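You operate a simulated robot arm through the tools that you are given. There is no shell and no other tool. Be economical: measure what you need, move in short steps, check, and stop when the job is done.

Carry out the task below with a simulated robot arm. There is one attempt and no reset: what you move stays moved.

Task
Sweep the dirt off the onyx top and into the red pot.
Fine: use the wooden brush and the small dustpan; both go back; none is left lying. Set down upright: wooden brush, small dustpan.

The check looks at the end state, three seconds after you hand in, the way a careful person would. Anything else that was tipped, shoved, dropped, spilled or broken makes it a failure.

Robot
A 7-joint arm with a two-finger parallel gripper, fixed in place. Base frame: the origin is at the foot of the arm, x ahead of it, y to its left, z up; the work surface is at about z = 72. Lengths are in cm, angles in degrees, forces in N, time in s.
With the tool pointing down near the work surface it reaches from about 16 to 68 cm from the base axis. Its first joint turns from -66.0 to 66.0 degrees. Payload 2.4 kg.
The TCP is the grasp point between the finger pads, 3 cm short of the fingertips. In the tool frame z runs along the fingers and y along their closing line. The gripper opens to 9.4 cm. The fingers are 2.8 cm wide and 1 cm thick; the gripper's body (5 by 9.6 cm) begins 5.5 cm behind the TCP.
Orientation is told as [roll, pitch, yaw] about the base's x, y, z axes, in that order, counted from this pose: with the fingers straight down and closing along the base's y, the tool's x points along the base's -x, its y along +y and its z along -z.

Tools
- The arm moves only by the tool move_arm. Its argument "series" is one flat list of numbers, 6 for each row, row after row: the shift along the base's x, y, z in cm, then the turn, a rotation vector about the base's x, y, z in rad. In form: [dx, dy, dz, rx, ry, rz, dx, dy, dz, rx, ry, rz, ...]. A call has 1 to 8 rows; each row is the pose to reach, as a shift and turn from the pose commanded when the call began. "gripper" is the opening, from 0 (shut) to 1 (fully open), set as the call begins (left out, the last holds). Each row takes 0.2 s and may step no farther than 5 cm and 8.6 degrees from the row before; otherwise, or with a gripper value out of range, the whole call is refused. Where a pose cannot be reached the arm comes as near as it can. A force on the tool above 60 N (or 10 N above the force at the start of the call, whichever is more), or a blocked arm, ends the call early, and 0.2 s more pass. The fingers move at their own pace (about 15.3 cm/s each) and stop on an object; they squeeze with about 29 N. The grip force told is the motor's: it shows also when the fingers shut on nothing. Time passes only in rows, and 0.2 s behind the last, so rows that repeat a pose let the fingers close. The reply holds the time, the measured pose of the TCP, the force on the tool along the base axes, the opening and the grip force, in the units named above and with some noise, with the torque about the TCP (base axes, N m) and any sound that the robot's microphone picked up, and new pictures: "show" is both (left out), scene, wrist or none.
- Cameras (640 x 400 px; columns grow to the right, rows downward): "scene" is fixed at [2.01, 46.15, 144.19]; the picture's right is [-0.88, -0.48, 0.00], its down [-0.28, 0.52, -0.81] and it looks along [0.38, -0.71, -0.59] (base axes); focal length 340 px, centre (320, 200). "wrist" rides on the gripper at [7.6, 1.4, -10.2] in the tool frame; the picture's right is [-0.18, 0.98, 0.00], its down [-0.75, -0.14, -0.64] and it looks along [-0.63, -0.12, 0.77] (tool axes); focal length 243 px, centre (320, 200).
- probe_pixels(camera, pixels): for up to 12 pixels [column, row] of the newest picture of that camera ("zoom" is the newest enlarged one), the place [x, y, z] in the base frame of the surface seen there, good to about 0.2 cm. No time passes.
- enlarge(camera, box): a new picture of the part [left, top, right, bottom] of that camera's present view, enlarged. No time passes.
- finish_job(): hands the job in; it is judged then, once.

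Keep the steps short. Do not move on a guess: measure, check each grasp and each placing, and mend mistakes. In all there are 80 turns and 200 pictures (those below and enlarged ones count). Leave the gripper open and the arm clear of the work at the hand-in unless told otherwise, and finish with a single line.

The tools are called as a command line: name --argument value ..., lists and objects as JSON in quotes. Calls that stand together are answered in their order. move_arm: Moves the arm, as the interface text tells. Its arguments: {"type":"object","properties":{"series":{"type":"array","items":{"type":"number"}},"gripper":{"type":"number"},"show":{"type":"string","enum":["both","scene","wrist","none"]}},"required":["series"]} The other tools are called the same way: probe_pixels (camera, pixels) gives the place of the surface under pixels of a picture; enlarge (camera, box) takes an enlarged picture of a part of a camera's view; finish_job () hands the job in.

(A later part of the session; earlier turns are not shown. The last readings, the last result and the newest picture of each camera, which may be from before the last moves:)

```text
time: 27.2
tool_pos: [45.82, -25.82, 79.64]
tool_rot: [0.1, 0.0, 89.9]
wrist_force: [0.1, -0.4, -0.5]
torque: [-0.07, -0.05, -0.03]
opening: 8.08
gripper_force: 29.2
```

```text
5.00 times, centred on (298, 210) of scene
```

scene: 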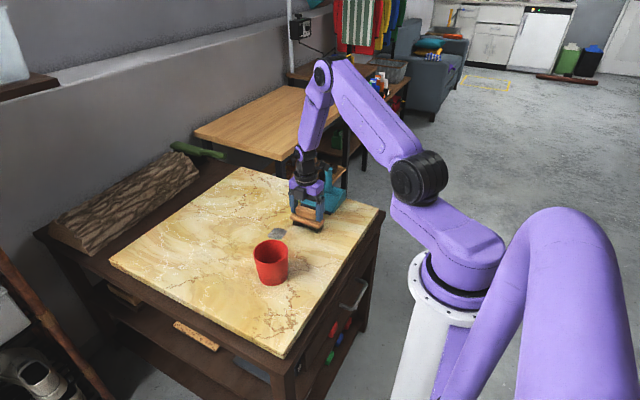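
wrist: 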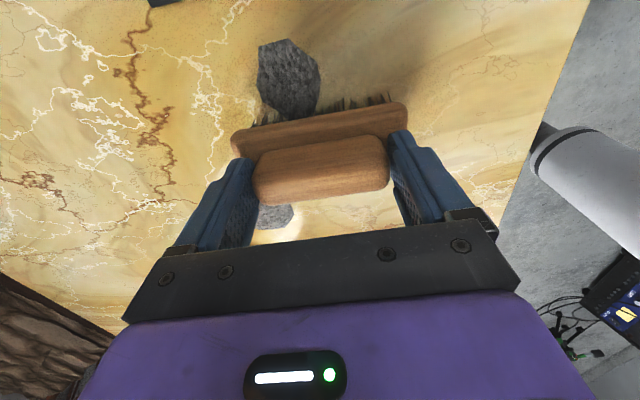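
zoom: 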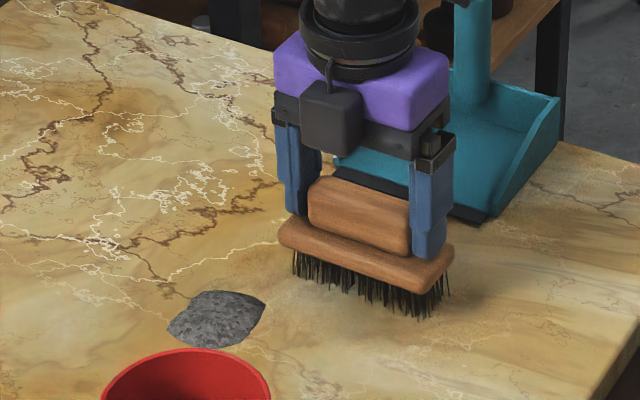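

Pile moves with the brush as one. Locating it, the lip, and the pan before pushing on.

probe_pixels --camera "wrist" --pixels '[[288, 78], [260, 75], [317, 75], [290, 42], [150, 2], [275, 215]]'

move_arm --series '[0.3, -1.3, 0, 0, 0, 0, 0.5, -2.6, 0, 0, 0, 0, 0.7, -3.9, 0, 0, 0, 0, 0.9, -5, 0, 0, 0, 0]'

enlarge --camera "wrist" --box '[160, 0, 460, 160]'

```text
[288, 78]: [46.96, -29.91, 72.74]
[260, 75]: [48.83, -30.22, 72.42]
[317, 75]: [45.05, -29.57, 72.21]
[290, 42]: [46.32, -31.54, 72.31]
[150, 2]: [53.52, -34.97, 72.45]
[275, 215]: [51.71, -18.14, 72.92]
```

```text
time: 28.2
tool_pos: [46.8, -30.87, 79.63]
tool_rot: [-0.1, 0.0, 90.0]
wrist_force: [1.4, 4.8, 12.0]
torque: [0.09, 0.11, -0.05]
opening: 8.08
gripper_force: 29.3
```

scene: 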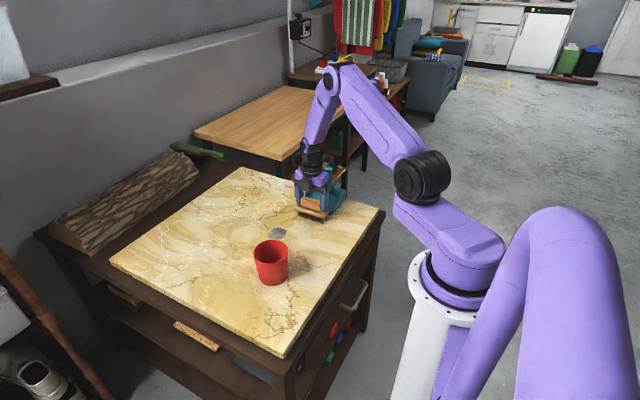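
wrist: 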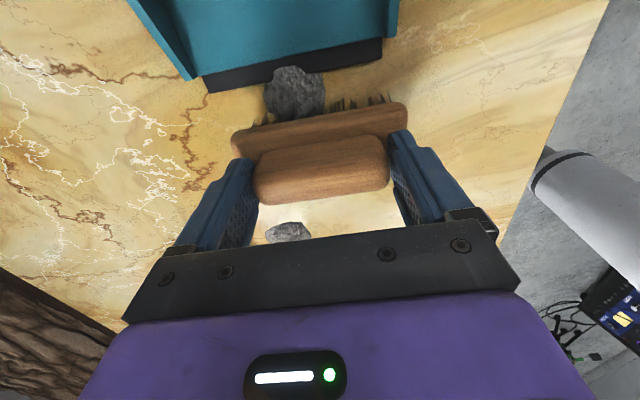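

```text
2.13 times, centred on (310, 80) of wrist
```

zoom: 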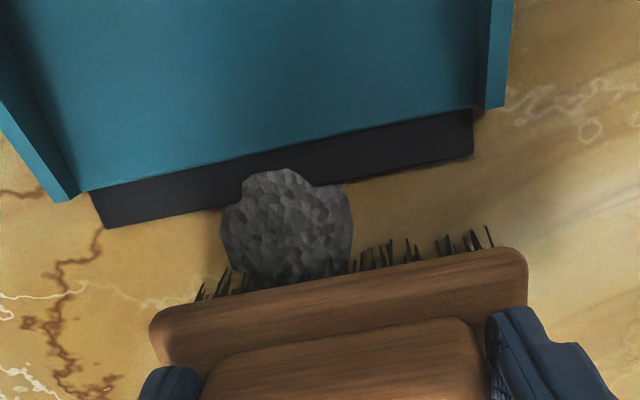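

Pile is at the lip (z-force 12 N, y 4.8 N). Checking that the pan hasn't shifted before continuing.

probe_pixels --camera "wrist" --pixels '[[205, 92], [382, 60], [196, 77], [392, 40], [298, 72], [290, 60], [300, 30], [295, 95]]'

move_arm --series '[0.1, -0.6, 0.1, 0, 0, 0, 0.2, -1.2, 0.2, 0, 0, 0, 0.3, -1.8, 0.3, 0, 0, 0]'

enlarge --camera "wrist" --box '[160, 0, 460, 160]'

```text
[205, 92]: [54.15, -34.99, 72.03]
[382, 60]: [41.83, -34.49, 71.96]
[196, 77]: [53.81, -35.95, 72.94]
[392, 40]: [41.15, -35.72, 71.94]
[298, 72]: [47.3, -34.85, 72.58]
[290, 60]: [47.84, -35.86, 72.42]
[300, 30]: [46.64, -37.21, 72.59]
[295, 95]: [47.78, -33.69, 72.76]
```

```text
time: 29.0
tool_pos: [47.13, -32.73, 79.92]
tool_rot: [0.1, -0.1, 89.9]
wrist_force: [1.0, -0.1, -1.6]
torque: [-0.01, -0.01, -0.01]
opening: 8.1
gripper_force: 29.3
```

scene: 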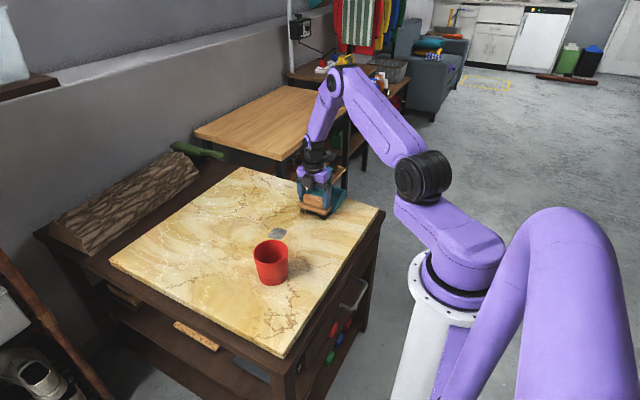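
wrist: 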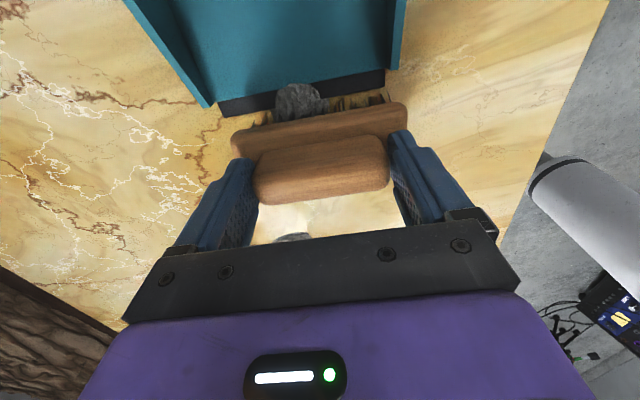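

```text
2.13 times, centred on (310, 80) of wrist
```

zoom: 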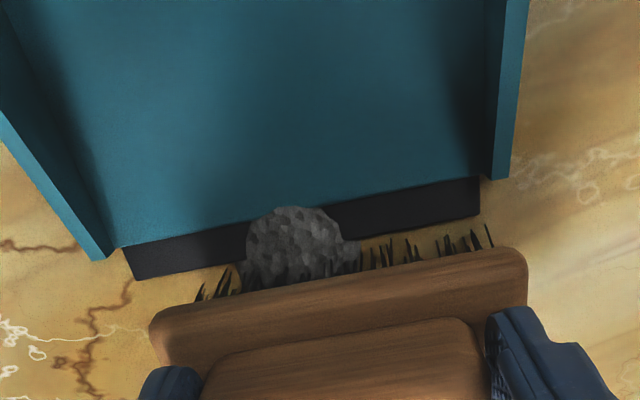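

Pan unmoved; the pile is climbing the lip. Pushing on in small steps.

move_arm --series '[0.1, -0.6, 0, 0, 0, 0, 0.2, -1.2, 0.1, 0, 0, 0, 0.3, -1.8, 0.2, 0, 0, 0, 0.3, -2.4, 0.3, 0, 0, 0]' --show "wrist"

enlarge --camera "wrist" --box '[160, 0, 460, 160]'

probe_pixels --camera "wrist" --pixels '[[300, 100], [300, 60], [225, 125], [385, 100]]'

```text
time: 30.0
tool_pos: [47.39, -35.07, 80.02]
tool_rot: [0.0, -0.1, 90.0]
wrist_force: [0.4, 1.2, -0.9]
torque: [0.07, -0.03, 0.0]
opening: 8.08
gripper_force: 29.1
```

wrist: 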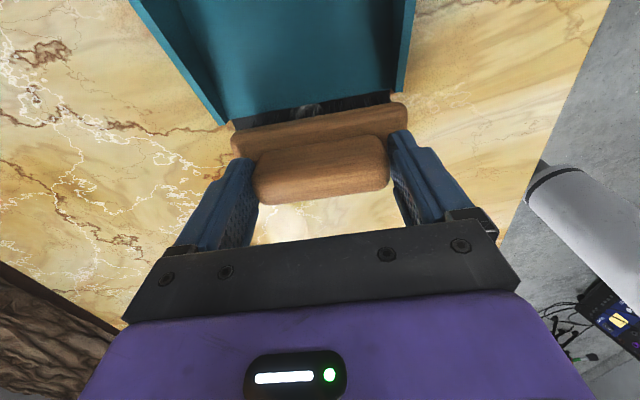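

```text
2.13 times, centred on (310, 80) of wrist
```

zoom: 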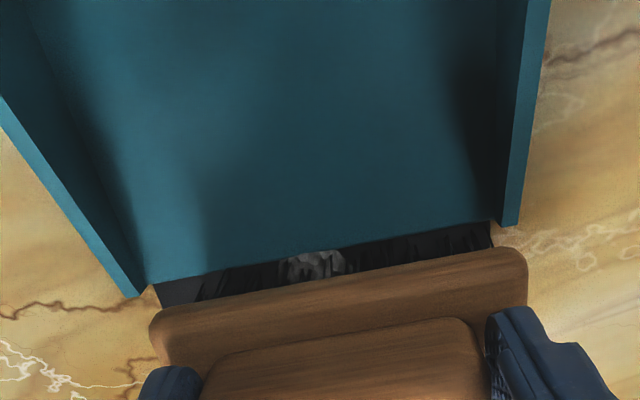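

```text
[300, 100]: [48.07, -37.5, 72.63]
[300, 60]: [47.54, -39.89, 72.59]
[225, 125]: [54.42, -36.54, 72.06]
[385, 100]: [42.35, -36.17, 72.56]
```

The brush overtook part of the pile (raised too much). Lifting and backing off to see how the pile sits.

move_arm --series '[0, 0.2, 1.5, 0, 0, 0, 0, 0.5, 3.5, 0, 0, 0, 0, 2.5, 4.5, 0, 0, 0, 0, 5, 4.5, 0, 0, 0, 0, 7, 4.5, 0, 0, 0]' --show "wrist"

enlarge --camera "wrist" --box '[180, 0, 420, 130]'

```text
time: 31.2
tool_pos: [47.31, -28.02, 84.67]
tool_rot: [0.0, -0.1, 90.0]
wrist_force: [-0.5, -0.3, -1.3]
torque: [0.02, 0.0, 0.03]
opening: 8.09
gripper_force: 29.2
```

wrist: 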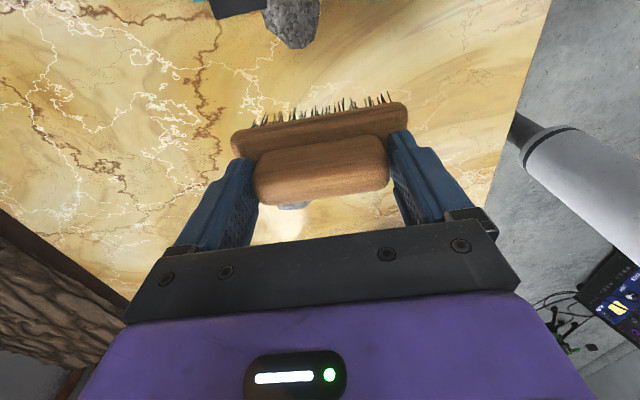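

```text
2.67 times, centred on (300, 65) of wrist
```

zoom: 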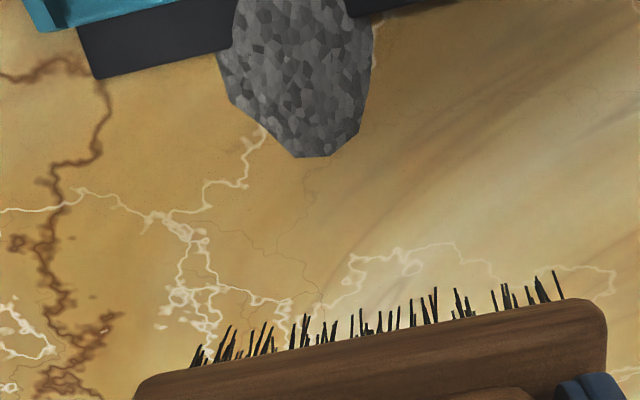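

probe_pixels --camera "zoom" --pixels '[[310, 155], [300, 100], [300, 50], [290, 15], [225, 90], [368, 80], [100, 75], [80, 30]]'

enlarge --camera "scene" --box '[260, 160, 356, 240]'

```text
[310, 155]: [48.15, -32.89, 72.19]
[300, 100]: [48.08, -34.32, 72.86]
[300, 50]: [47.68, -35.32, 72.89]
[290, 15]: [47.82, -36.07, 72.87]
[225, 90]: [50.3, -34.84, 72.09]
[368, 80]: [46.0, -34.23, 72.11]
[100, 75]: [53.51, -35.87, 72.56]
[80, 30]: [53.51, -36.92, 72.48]
```

```text
5.00 times, centred on (308, 200) of scene
```

zoom: 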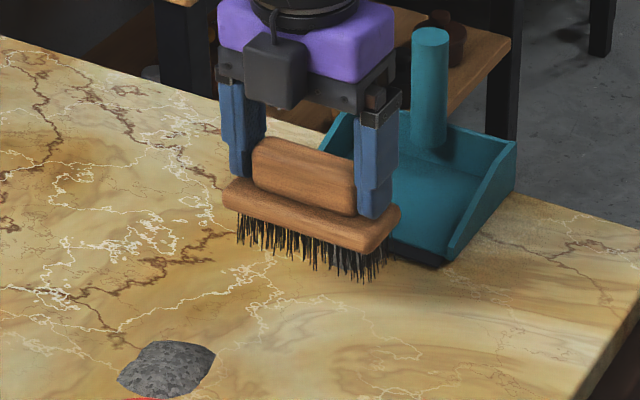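

Pile spans y -32.9…-37, half over the lip; pan shifted back ~0.8 cm at most. Re-pushing at full contact height, raising only at the lip.

move_arm --series '[0.2, -1, -3, 0, 0, 0, 0.2, -1.4, -5.1, 0, 0, 0, 0.2, -2.2, -5.1, 0, 0, 0, 0.2, -3, -5.1, 0, 0, 0, 0.2, -3.8, -5.1, 0, 0, 0, 0.2, -4.6, -5.1, 0, 0, 0]' --show "wrist"

enlarge --camera "wrist" --box '[180, 0, 420, 130]'

```text
time: 32.6
tool_pos: [47.56, -32.71, 79.71]
tool_rot: [-0.1, 0.0, 89.9]
wrist_force: [-0.3, 2.3, 5.5]
torque: [0.06, -0.01, -0.06]
opening: 8.1
gripper_force: 29.3
```

wrist: 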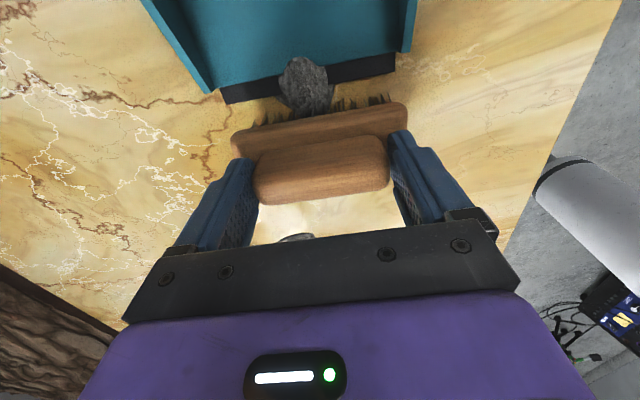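

```text
2.67 times, centred on (300, 65) of wrist
```

zoom: 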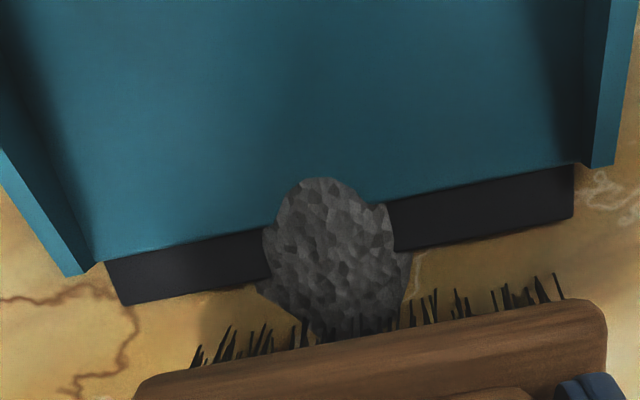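

The pile is moving over the lip now. Continuing at the same height, then lifting a touch at the lip.

move_arm --series '[0, -0.7, 0, 0, 0, 0, 0, -1.3, 0, 0, 0, 0, 0, -1.9, 0.15, 0, 0, 0, 0, -2.5, 0.35, 0, 0, 0]' --show "wrist"

enlarge --camera "wrist" --box '[180, 0, 420, 130]'

probe_pixels --camera "wrist" --pixels '[[232, 120], [390, 90], [218, 115], [305, 100]]'

```text
time: 33.6
tool_pos: [47.63, -35.04, 79.93]
tool_rot: [0.1, -0.1, 89.9]
wrist_force: [-0.9, 0.5, -1.3]
torque: [0.04, 0.01, -0.01]
opening: 8.06
gripper_force: 29.0
```

wrist: 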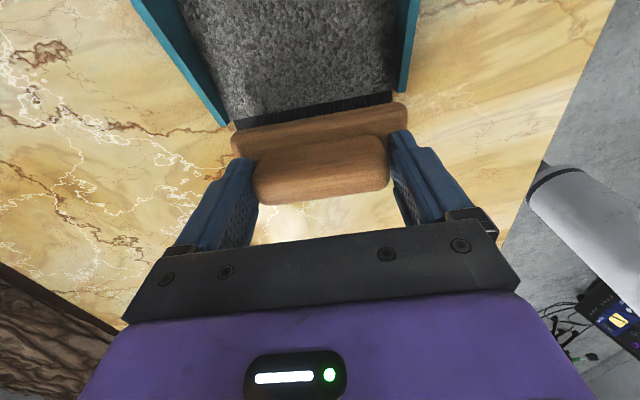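

```text
2.67 times, centred on (300, 65) of wrist
```

zoom: 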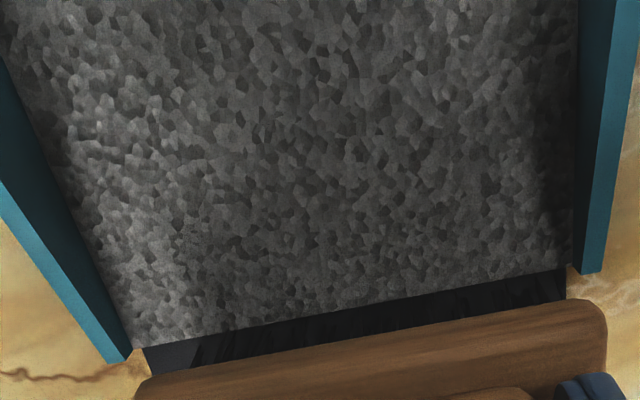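

```text
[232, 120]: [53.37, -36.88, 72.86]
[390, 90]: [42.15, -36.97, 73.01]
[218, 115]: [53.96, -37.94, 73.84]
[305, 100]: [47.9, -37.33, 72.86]
```

Pile 2 is captured: the pan now shows a grey layer of dirt. Lifting and returning to behind pile 1, target (52.8, -13.8).

move_arm --series '[0, 0.3, 2, 0, 0, 0, 0, 0.8, 4, 0, 0, 0, 0.8, 4, 4.5, 0, 0, 0, 1.8, 7.4, 4.5, 0, 0, 0, 2.8, 10.8, 4.5, 0, 0, 0, 3.8, 14.2, 4.5, 0, 0, 0, 4.7, 17.6, 4.5, 0, 0, 0, 5.2, 21.2, 4.5, 0, 0, 0]'

enlarge --camera "scene" --box '[230, 160, 356, 260]'

```text
time: 35.4
tool_pos: [52.91, -13.76, 84.28]
tool_rot: [0.0, -0.1, 90.0]
wrist_force: [-0.1, 0.4, -0.6]
torque: [0.03, 0.0, 0.0]
opening: 8.1
gripper_force: 28.8
```

scene: 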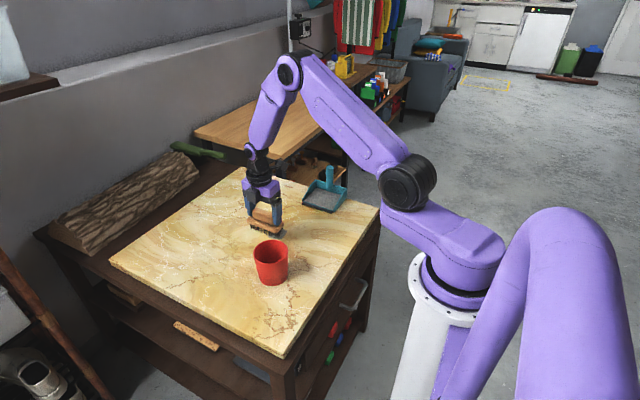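
wrist: 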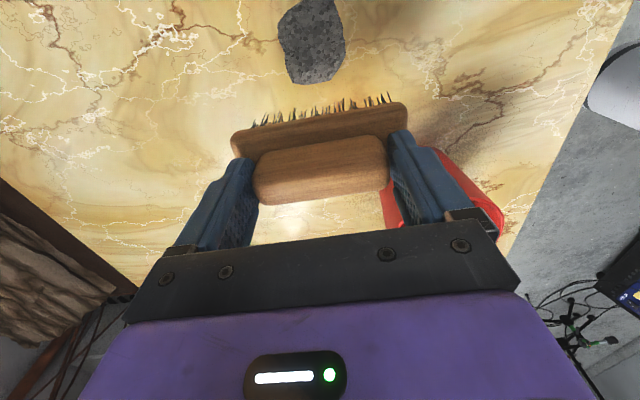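

```text
4.00 times, centred on (293, 210) of scene
```

zoom: 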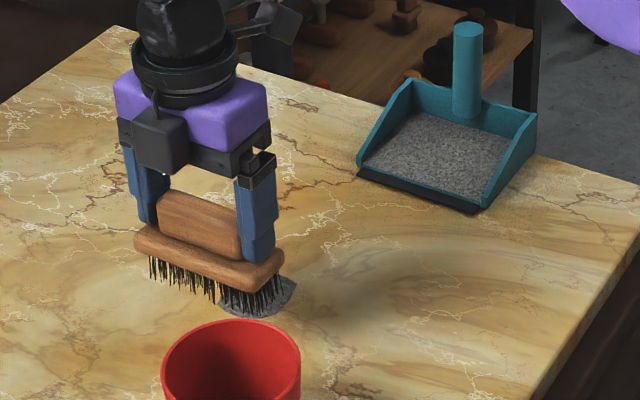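

Behind pile 1, clear of the pot. Lowering and pushing toward the pan centre.

move_arm --series '[0, 0, -2, 0, 0, 0, 0, 0, -4, 0, 0, 0, 0, 0, -4.9, 0, 0, 0, -0.5, -1.6, -4.9, 0, 0, 0, -1, -3.2, -4.9, 0, 0, 0, -1.5, -4.8, -4.9, 0, 0, 0, -2, -6.4, -4.9, 0, 0, 0, -2.5, -8, -4.9, 0, 0, 0]' --show "none"

move_arm --series '[-0.5, -1.6, 0, 0, 0, 0, -1, -3.2, 0, 0, 0, 0, -1.5, -4.8, 0, 0, 0, 0, -2, -6.4, 0, 0, 0, 0, -2.4, -8, 0, 0, 0, 0]'

enlarge --camera "wrist" --box '[180, 0, 420, 130]'

```text
time: 37.2
tool_pos: [50.33, -21.86, 79.51]
tool_rot: [0.0, 0.0, 90.0]
wrist_force: [3.4, 8.1, 24.5]
torque: [0.14, -0.1, -0.11]
opening: 8.12
gripper_force: 28.9
```

```text
time: 38.4
tool_pos: [47.85, -30.01, 79.55]
tool_rot: [0.1, 0.0, 89.9]
wrist_force: [0.0, 1.7, 5.3]
torque: [-0.01, -0.2, 0.02]
opening: 8.1
gripper_force: 29.0
```

scene: 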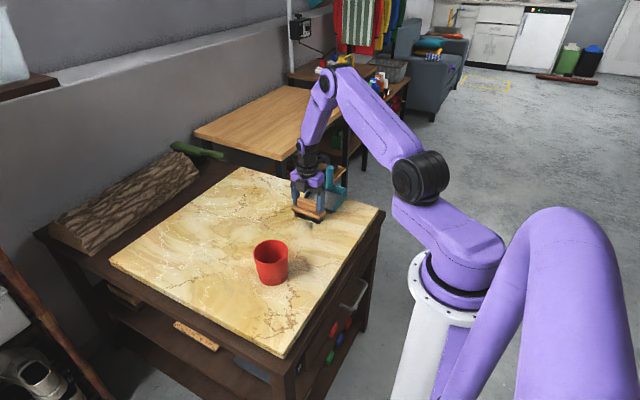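
wrist: 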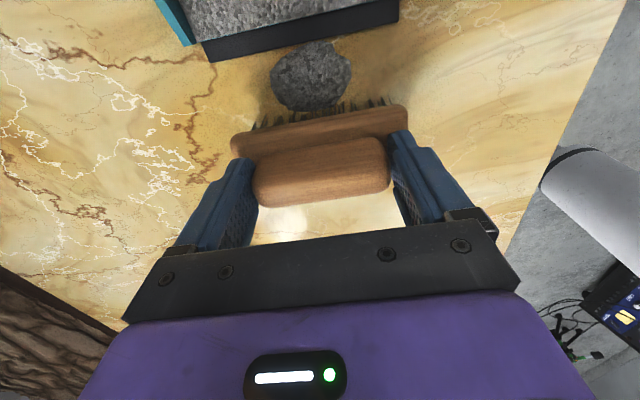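

```text
2.67 times, centred on (300, 65) of wrist
```

zoom: 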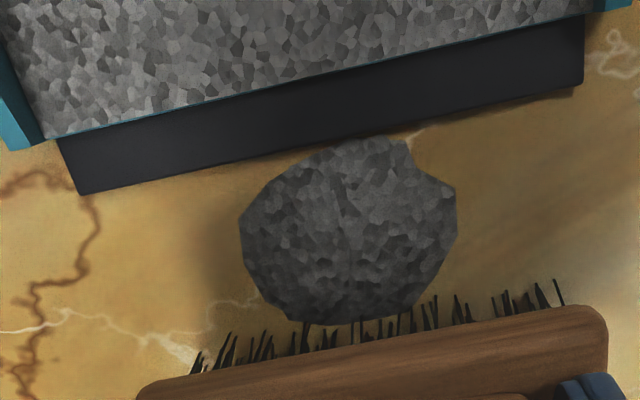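

Pile 1 is near the lip. I see something small near scene (310,223); I'll check it while continuing the push.

enlarge --camera "scene" --box '[260, 180, 356, 240]'

move_arm --series '[0, -0.8, 0.1, 0, 0, 0, 0, -1.6, 0.1, 0, 0, 0, -0.1, -2.4, 0.1, 0, 0, 0, -0.2, -3.2, 0.1, 0, 0, 0, -0.2, -3.9, 0.1, 0, 0, 0, -0.2, -4.5, 0.2, 0, 0, 0, -0.2, -5.2, 0.35, 0, 0, 0]'

enlarge --camera "wrist" --box '[180, 0, 420, 130]'

```text
6.67 times, centred on (308, 210) of scene
```

zoom: 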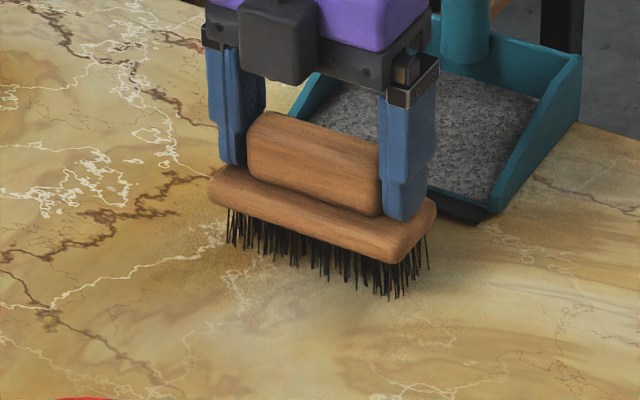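

```text
time: 40.0
tool_pos: [47.68, -34.97, 79.97]
tool_rot: [-0.1, 0.0, 90.0]
wrist_force: [-0.5, 0.2, -0.3]
torque: [0.02, 0.0, 0.03]
opening: 8.1
gripper_force: 29.2
```

scene: 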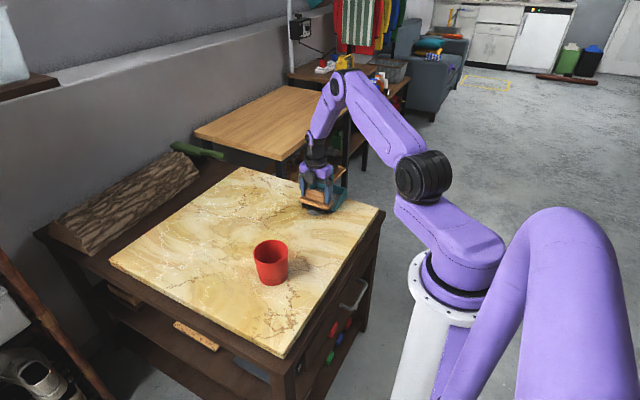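
wrist: 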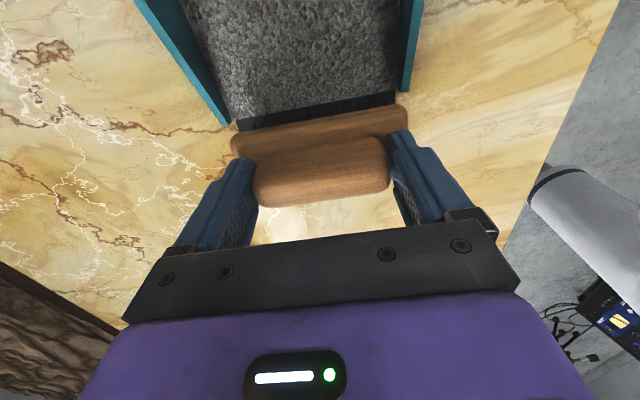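

```text
2.67 times, centred on (300, 65) of wrist
```

zoom: 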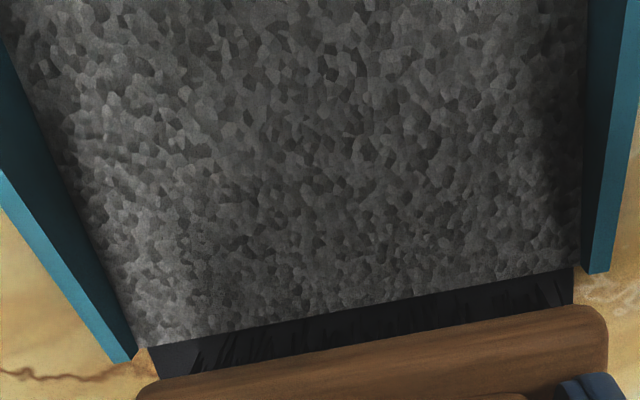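

Pile 1 seems to be in the pan too. Lifting and backing out toward the brush's home.

move_arm --series '[0, 0.3, 2, 0, 0, 0, 0.3, 1, 4.5, 0, 0, 0, 1.6, 4.4, 4.8, 0, 0, 0, 2.9, 7.8, 4.8, 0, 0, 0, 4.2, 11.2, 4.8, 0, 0, 0, 5.5, 14.6, 4.8, 0, 0, 0, 6.8, 17.8, 4.8, 0, 0, 0, 8.2, 20.8, 4.8, 0, 0, 0]'

enlarge --camera "scene" --box '[230, 160, 356, 260]'

```text
time: 41.8
tool_pos: [55.88, -14.23, 84.93]
tool_rot: [0.0, -0.1, 90.1]
wrist_force: [-0.1, 0.1, -1.2]
torque: [-0.01, -0.01, 0.01]
opening: 8.09
gripper_force: 29.3
```

scene: 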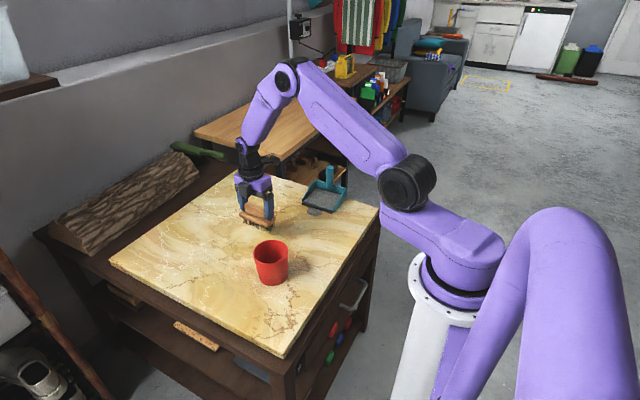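
wrist: 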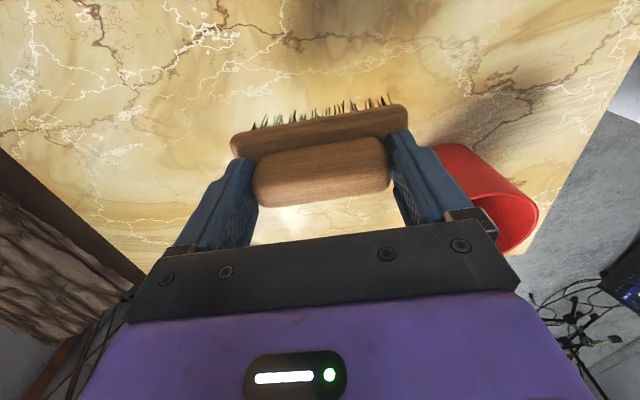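

```text
4.00 times, centred on (293, 210) of scene
```

zoom: 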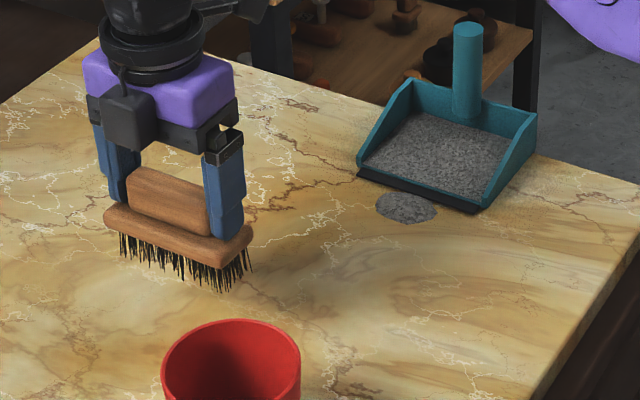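

Pile 1 is still on the top just in front of the lip, zoom (406,207); the brush rode over it. Measuring it and going again at full contact height.

probe_pixels --camera "zoom" --pixels '[[406, 207], [377, 206], [436, 212], [406, 193], [408, 221], [360, 178], [480, 212], [420, 150]]'

move_arm --series '[-1.3, -3, 0, 0, 0, 0, -2.9, -6, 0, 0, 0, 0, -4.7, -9, 0, 0, 0, 0, -6.5, -11.5, 0, 0, 0, 0, -8.0, -13, 0, 0, 0, 0]' --show "wrist"

```text
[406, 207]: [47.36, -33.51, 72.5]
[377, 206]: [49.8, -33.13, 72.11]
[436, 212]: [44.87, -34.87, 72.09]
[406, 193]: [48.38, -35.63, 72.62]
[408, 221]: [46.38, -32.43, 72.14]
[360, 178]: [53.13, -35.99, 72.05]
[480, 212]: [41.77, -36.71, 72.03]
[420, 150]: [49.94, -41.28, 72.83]
```

```text
time: 43.0
tool_pos: [47.82, -27.33, 84.76]
tool_rot: [0.0, -0.1, 90.0]
wrist_force: [0.2, 0.5, -1.8]
torque: [-0.01, -0.02, -0.01]
opening: 8.08
gripper_force: 29.5
```

wrist: 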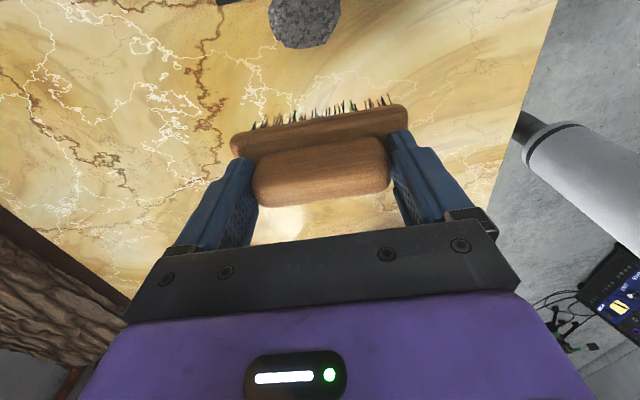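

Lowering behind the pile to z≈79.5 and pushing in small steps.

move_arm --series '[-0.3, -1.5, -3, 0, 0, 0, -0.3, -2.0, -5.2, 0, 0, 0, -0.3, -3, -5.2, 0, 0, 0, -0.3, -4, -5.2, 0, 0, 0, -0.3, -5, -5.2, 0, 0, 0, -0.3, -5.6, -5.2, 0, 0, 0]' --show "wrist"

enlarge --camera "wrist" --box '[180, 0, 420, 130]'

```text
time: 44.4
tool_pos: [47.74, -32.88, 79.46]
tool_rot: [0.0, -0.1, 90.0]
wrist_force: [0.5, -0.4, -0.3]
torque: [0.03, -0.01, 0.02]
opening: 8.09
gripper_force: 28.9
```

wrist: 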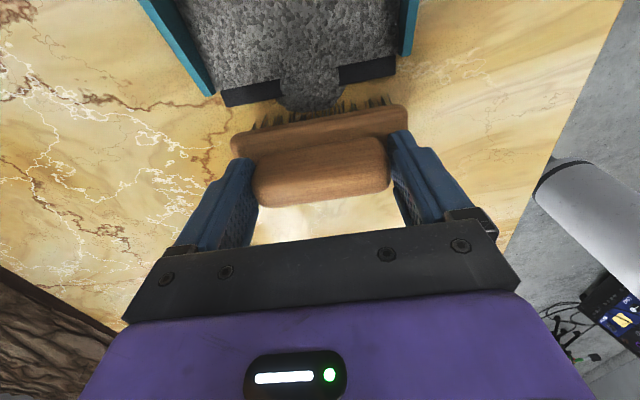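

```text
2.67 times, centred on (300, 65) of wrist
```

zoom: 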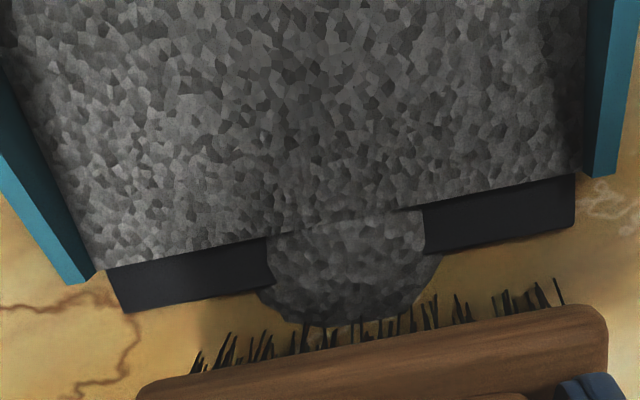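

Pile 1 is sliding over the lip. Continuing.

move_arm --series '[0, -0.7, 0, 0, 0, 0, 0, -1.3, 0, 0, 0, 0, 0, -1.9, 0.15, 0, 0, 0, 0, -2.5, 0.35, 0, 0, 0]' --show "none"

move_arm --series '[0, 0.3, 2, 0, 0, 0, 0, 0.8, 4.5, 0, 0, 0, 0.8, 3.5, 5, 0, 0, 0, 1.7, 6.5, 5, 0, 0, 0, 2.6, 10, 5, 0, 0, 0, 3.8, 13.5, 5, 0, 0, 0, 5.5, 17, 5, 0, 0, 0, 7.5, 20, 5, 0, 0, 0]'

enlarge --camera "scene" --box '[230, 160, 356, 260]'

```text
time: 45.4
tool_pos: [47.61, -35.4, 79.89]
tool_rot: [0.0, -0.3, 90.1]
wrist_force: [0.9, 1.4, -0.3]
torque: [0.07, -0.05, 0.07]
opening: 8.11
gripper_force: 28.8
```

```text
time: 47.2
tool_pos: [55.14, -15.4, 84.89]
tool_rot: [0.0, 0.0, 90.0]
wrist_force: [0.7, -0.3, -1.2]
torque: [0.0, 0.02, -0.01]
opening: 8.11
gripper_force: 29.6
```

scene: 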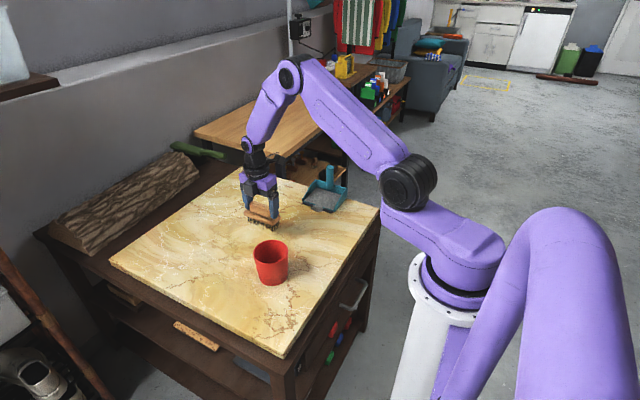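
wrist: 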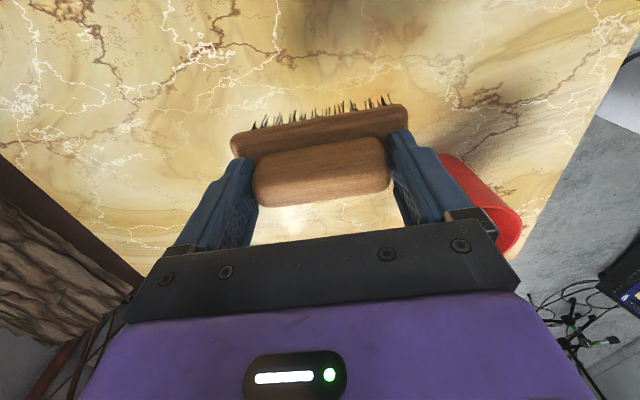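

```text
4.00 times, centred on (293, 210) of scene
```

zoom: 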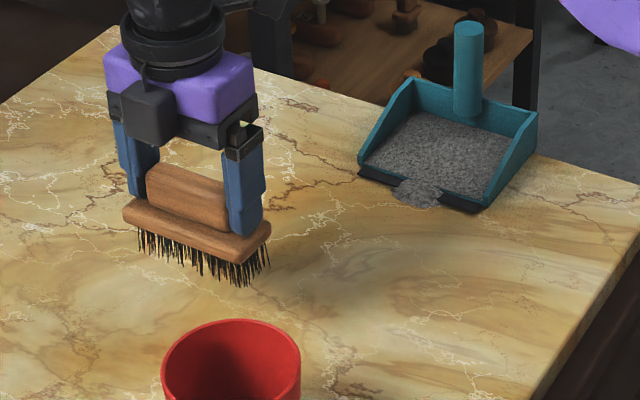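

Half of it is still lying on the lip. One more pass, staying lower over the lip.

probe_pixels --camera "zoom" --pixels '[[415, 206], [418, 195], [395, 192], [440, 196], [362, 175], [478, 210], [415, 180]]'

move_arm --series '[-1.8, -3, 0, 0, 0, 0, -3.7, -6.5, 0, 0, 0, 0, -5, -10, 0, 0, 0, 0, -6.5, -13.5, 0, 0, 0, 0, -7.5, -15.5, -1.5, 0, 0, 0, -7.5, -16, -4.5, 0, 0, 0, -7.5, -16.3, -5.3, 0, 0, 0]' --show "none"

move_arm --series '[0, -0.8, 0, 0, 0, 0, 0, -1.6, 0, 0, 0, 0, 0, -2.2, 0, 0, 0, 0]' --show "wrist"

enlarge --camera "wrist" --box '[180, 0, 420, 130]'

```text
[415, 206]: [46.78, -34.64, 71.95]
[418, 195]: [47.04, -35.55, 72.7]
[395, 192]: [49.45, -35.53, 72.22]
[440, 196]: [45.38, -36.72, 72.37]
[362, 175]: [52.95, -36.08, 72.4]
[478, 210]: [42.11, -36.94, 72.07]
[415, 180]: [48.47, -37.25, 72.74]
```

```text
time: 48.8
tool_pos: [47.67, -31.66, 79.59]
tool_rot: [0.0, -0.1, 89.9]
wrist_force: [-2.5, 4.7, 11.0]
torque: [0.09, 0.3, -0.09]
opening: 8.11
gripper_force: 28.9
```

```text
time: 49.6
tool_pos: [47.54, -33.87, 79.48]
tool_rot: [0.0, 0.0, 90.0]
wrist_force: [0.4, 2.0, 3.6]
torque: [0.08, 0.09, -0.04]
opening: 8.09
gripper_force: 29.3
```

wrist: 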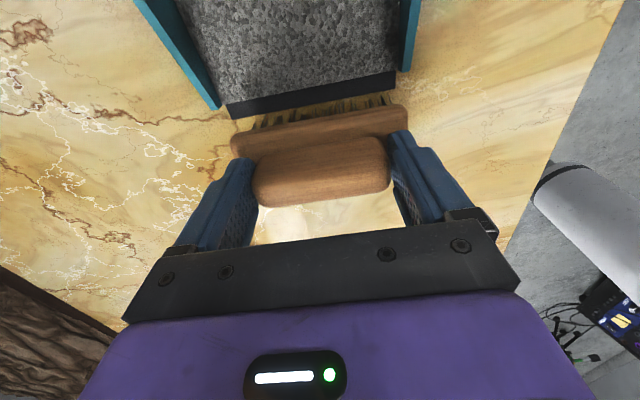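

```text
2.67 times, centred on (300, 65) of wrist
```

zoom: 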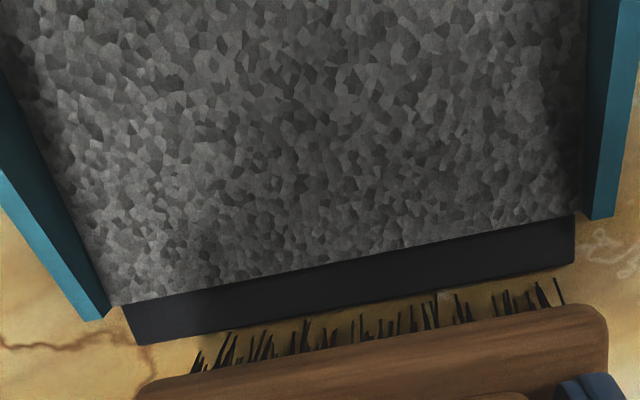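

Lip is clean and no pile is visible ahead of the bristles. Lifting away, then verifying.

move_arm --series '[0, 0.5, 2.5, 0, 0, 0, 0, 1.2, 5, 0, 0, 0, 1.5, 4.5, 5.4, 0, 0, 0, 3.2, 8, 5.4, 0, 0, 0, 5, 11.5, 5.4, 0, 0, 0, 6.8, 15, 5.4, 0, 0, 0, 8.6, 18.5, 5.4, 0, 0, 0, 10.2, 22, 5.4, 0, 0, 0]'

enlarge --camera "scene" --box '[230, 160, 356, 260]'

```text
time: 51.4
tool_pos: [57.64, -11.84, 84.94]
tool_rot: [0.0, -0.1, 90.0]
wrist_force: [0.3, 0.3, -1.1]
torque: [0.0, 0.02, 0.03]
opening: 8.08
gripper_force: 28.7
```

scene: 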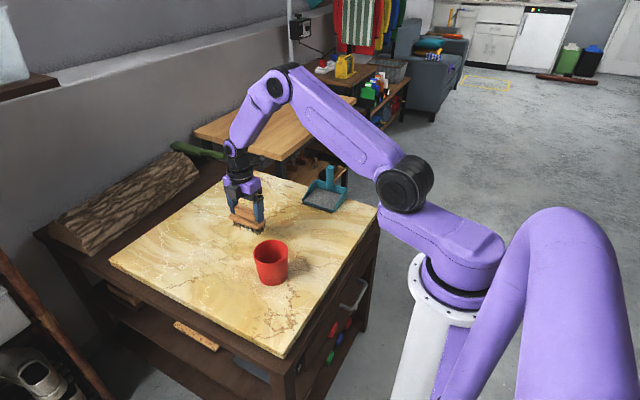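
wrist: 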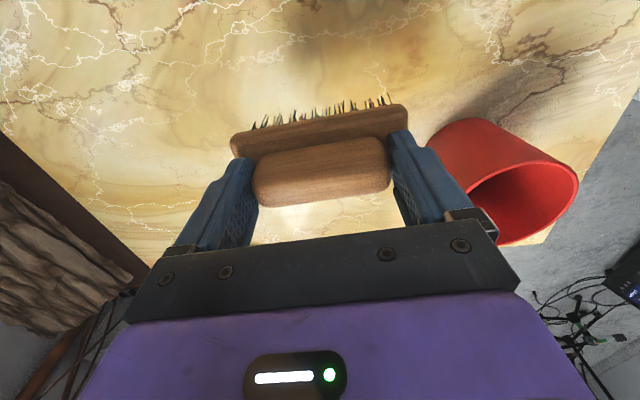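

```text
4.00 times, centred on (293, 210) of scene
```

zoom: 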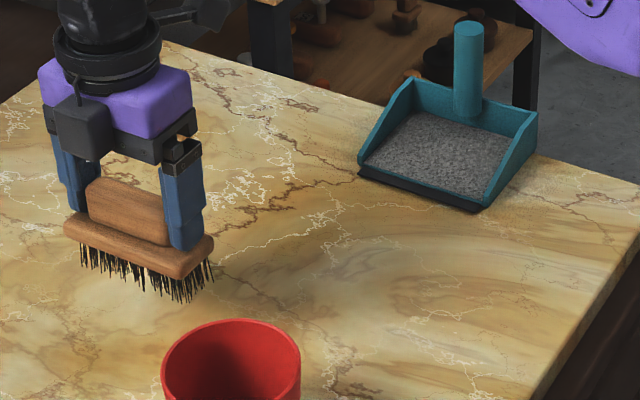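

Onyx top is clean; both piles are in the pan. Setting the brush back at its home (58.7, -5.9).

move_arm --series '[0.3, 2.2, 0, 0, 0, 0, 0.6, 4.4, 0, 0, 0, 0, 0.9, 6.1, 0, 0, 0, 0, 0.9, 6.1, -2.5, 0, 0, 0, 0.9, 6.1, -4.5, 0, 0, 0, 0.9, 6.1, -5.1, 0, 0, 0, 0.9, 6.1, -5.25, 0, 0, 0]' --show "wrist"

```text
time: 53.0
tool_pos: [58.72, -5.87, 79.68]
tool_rot: [0.0, -0.2, 90.1]
wrist_force: [0.1, -0.9, -1.1]
torque: [-0.01, 0.0, 0.01]
opening: 8.08
gripper_force: 29.6
```

wrist: 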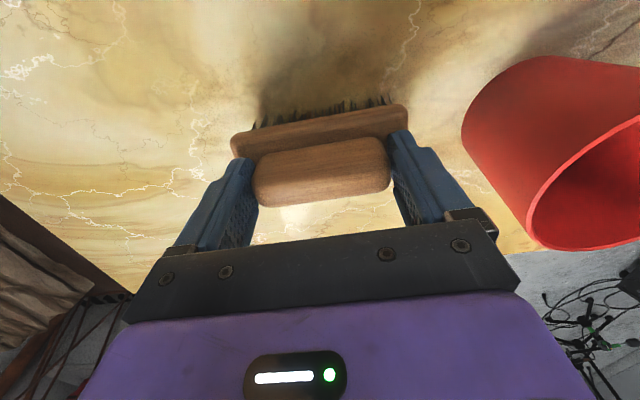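

Touching the top within a millimetre. Releasing, then rising straight up.

move_arm --series '[0, 0, 0, 0, 0, 0, 0, 0, 0, 0, 0, 0]' --gripper 1 --show "none"

move_arm --series '[0, 0, 1.5, 0, 0, 0, 0, 0, 4, 0, 0, 0, 0, 0, 8, 0, 0, 0, 0, 0, 12, 0, 0, 0]'

enlarge --camera "scene" --box '[205, 190, 301, 290]'

```text
time: 53.6
tool_pos: [58.73, -5.83, 79.69]
tool_rot: [0.0, 0.0, 89.9]
wrist_force: [0.3, 0.3, 0.2]
torque: [0.03, 0.01, 0.06]
opening: 9.4
gripper_force: 0.0
```

```text
time: 54.6
tool_pos: [58.6, -5.81, 91.72]
tool_rot: [0.1, -0.1, 90.0]
wrist_force: [-0.9, 0.0, 0.0]
torque: [0.01, -0.01, 0.03]
opening: 9.39
gripper_force: 0.0
```

scene: 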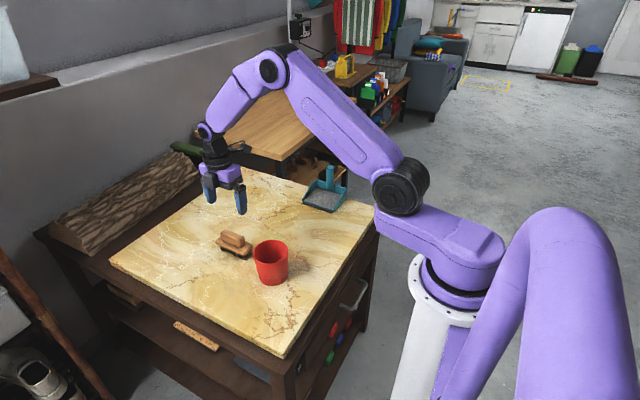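
wrist: 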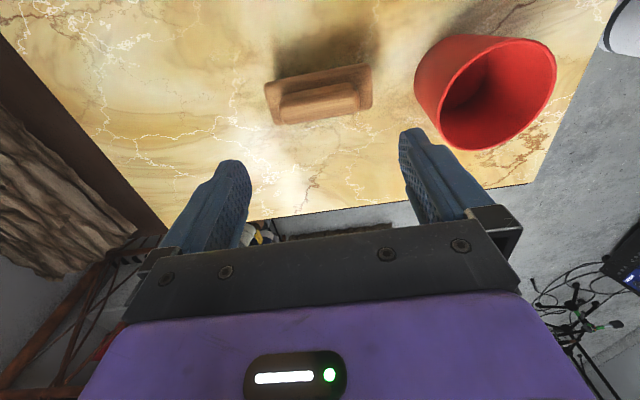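

```text
4.00 times, centred on (253, 240) of scene
```

zoom: 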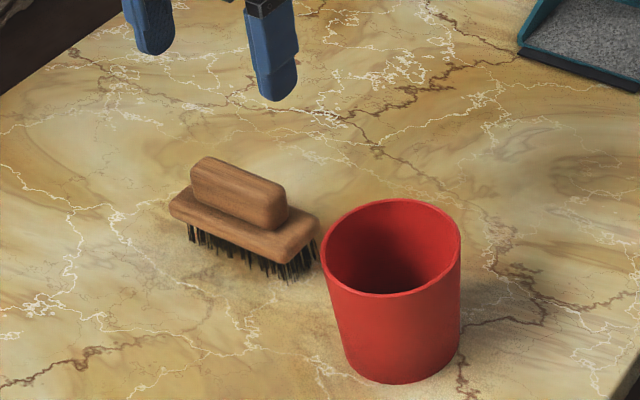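

Brush is home and upright. Now the pan: measuring its handle and lip.

enlarge --camera "scene" --box '[290, 155, 362, 220]'

move_arm --series '[-1.4, -4.5, 0.4, 0, 0, -0.145, -2.8, -9, 0.8, 0, 0, -0.29, -4.2, -13.5, 1.2, 0, 0, -0.435, -5.6, -18, 1.6, 0, 0, -0.58, -7, -22.5, 2, 0, 0, -0.725, -8.4, -27, 2.4, 0, 0, -0.87, -9.8, -31.5, 2.8, 0, 0, -1.015, -10.6, -34.5, 3.2, 0, 0, -1.16]' --show "none"

move_arm --series '[-0.3, -1.5, 0, 0, 0, -0.14, -0.5, -3, 0, 0, 0, -0.28, -0.7, -4.2, 0, 0, 0, -0.411]'

```text
6.15 times, centred on (326, 188) of scene
```

zoom: 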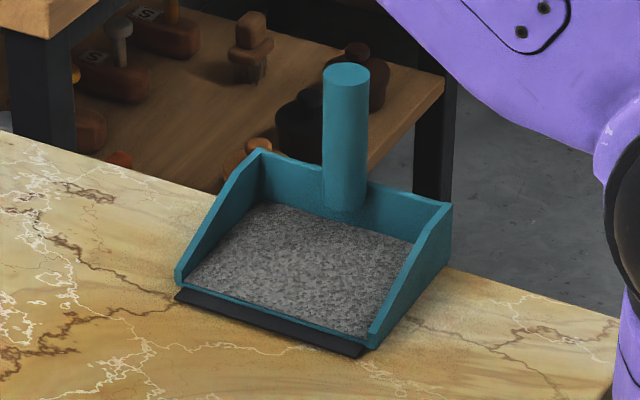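

```text
time: 56.4
tool_pos: [48.16, -40.29, 95.14]
tool_rot: [-0.1, -0.1, 23.4]
wrist_force: [-0.5, 0.2, -0.2]
torque: [-0.02, -0.01, -0.01]
opening: 9.41
gripper_force: 0.0
```

```text
time: 57.2
tool_pos: [47.37, -44.5, 94.83]
tool_rot: [0.1, -0.1, -0.2]
wrist_force: [-0.7, -0.1, -0.5]
torque: [0.02, 0.0, 0.03]
opening: 9.41
gripper_force: 0.0
```

scene: 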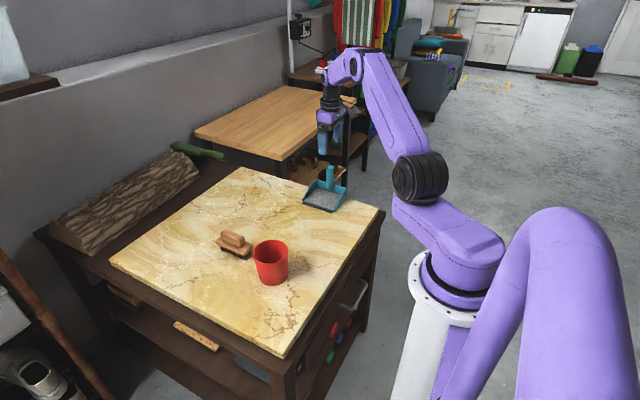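
wrist: 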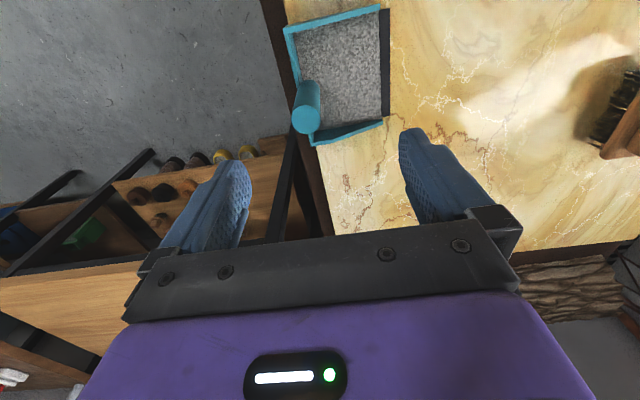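

enlarge --camera "wrist" --box '[260, 0, 420, 160]'

probe_pixels --camera "wrist" --pixels '[[306, 120], [294, 120], [318, 120], [306, 110], [306, 131], [299, 90], [316, 90], [285, 28], [380, 8], [382, 122], [312, 145], [388, 60]]'

probe_pixels --camera "scene" --pixels '[[330, 167], [327, 175], [331, 175], [328, 185], [320, 207], [303, 203], [343, 208], [331, 190], [254, 253], [287, 255], [270, 242], [270, 264]]'

```text
2.50 times, centred on (340, 80) of wrist
```

zoom: 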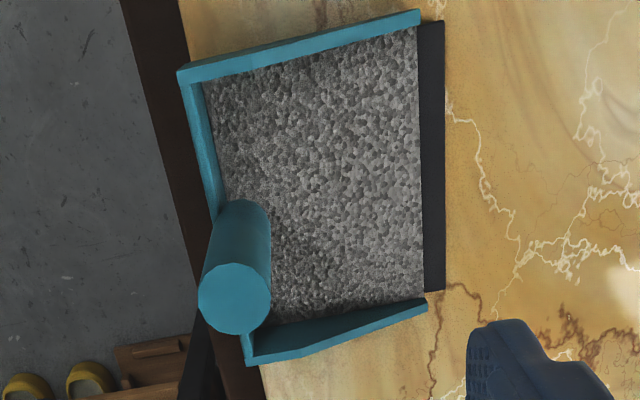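

```text
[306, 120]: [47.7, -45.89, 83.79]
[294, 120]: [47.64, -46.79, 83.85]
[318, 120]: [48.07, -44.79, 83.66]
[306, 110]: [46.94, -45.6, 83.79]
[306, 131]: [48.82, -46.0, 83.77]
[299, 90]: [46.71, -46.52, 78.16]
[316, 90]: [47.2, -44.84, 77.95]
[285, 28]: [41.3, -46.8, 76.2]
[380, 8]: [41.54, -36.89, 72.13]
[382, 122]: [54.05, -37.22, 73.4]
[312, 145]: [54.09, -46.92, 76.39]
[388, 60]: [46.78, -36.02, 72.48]
```

```text
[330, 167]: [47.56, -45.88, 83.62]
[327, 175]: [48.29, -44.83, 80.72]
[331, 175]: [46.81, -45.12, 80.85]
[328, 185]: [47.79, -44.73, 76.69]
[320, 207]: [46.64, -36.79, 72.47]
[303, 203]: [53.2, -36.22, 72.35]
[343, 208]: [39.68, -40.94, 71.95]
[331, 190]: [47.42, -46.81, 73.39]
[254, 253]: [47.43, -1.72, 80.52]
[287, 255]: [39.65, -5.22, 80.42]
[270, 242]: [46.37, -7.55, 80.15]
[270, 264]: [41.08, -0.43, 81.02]
```

Handle centre (47.7, -45.8), top 83.8, radius ~1; pan slid back ~1.2 cm during sweeping. Descending on the handle, TCP z≈81.2.

move_arm --series '[0.3, -1.2, -4, 0, 0, 0, 0.3, -1.2, -8, 0, 0, 0, 0.3, -1.2, -11.5, 0, 0, 0, 0.3, -1.2, -13.7, 0, 0, 0]' --show "none"

move_arm --series '[0, 0, 0, 0, 0, 0, 0, 0, 0, 0, 0, 0, 0, 0, 0, 0, 0, 0]' --gripper 0

```text
time: 58.2
tool_pos: [47.79, -45.74, 81.14]
tool_rot: [0.0, -0.1, 0.0]
wrist_force: [0.4, -0.2, 1.2]
torque: [-0.02, 0.0, 0.0]
opening: 9.44
gripper_force: 0.0
```

```text
time: 59.0
tool_pos: [47.75, -45.78, 81.3]
tool_rot: [0.0, -0.1, 0.0]
wrist_force: [0.6, -1.1, -0.5]
torque: [0.0, -0.14, -0.13]
opening: 2.69
gripper_force: 29.1
```

scene: 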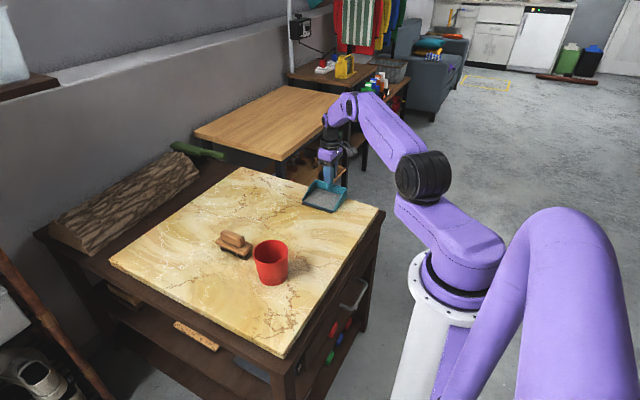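
wrist: 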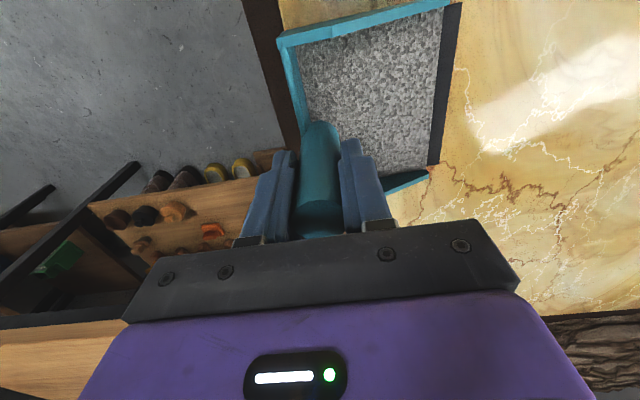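

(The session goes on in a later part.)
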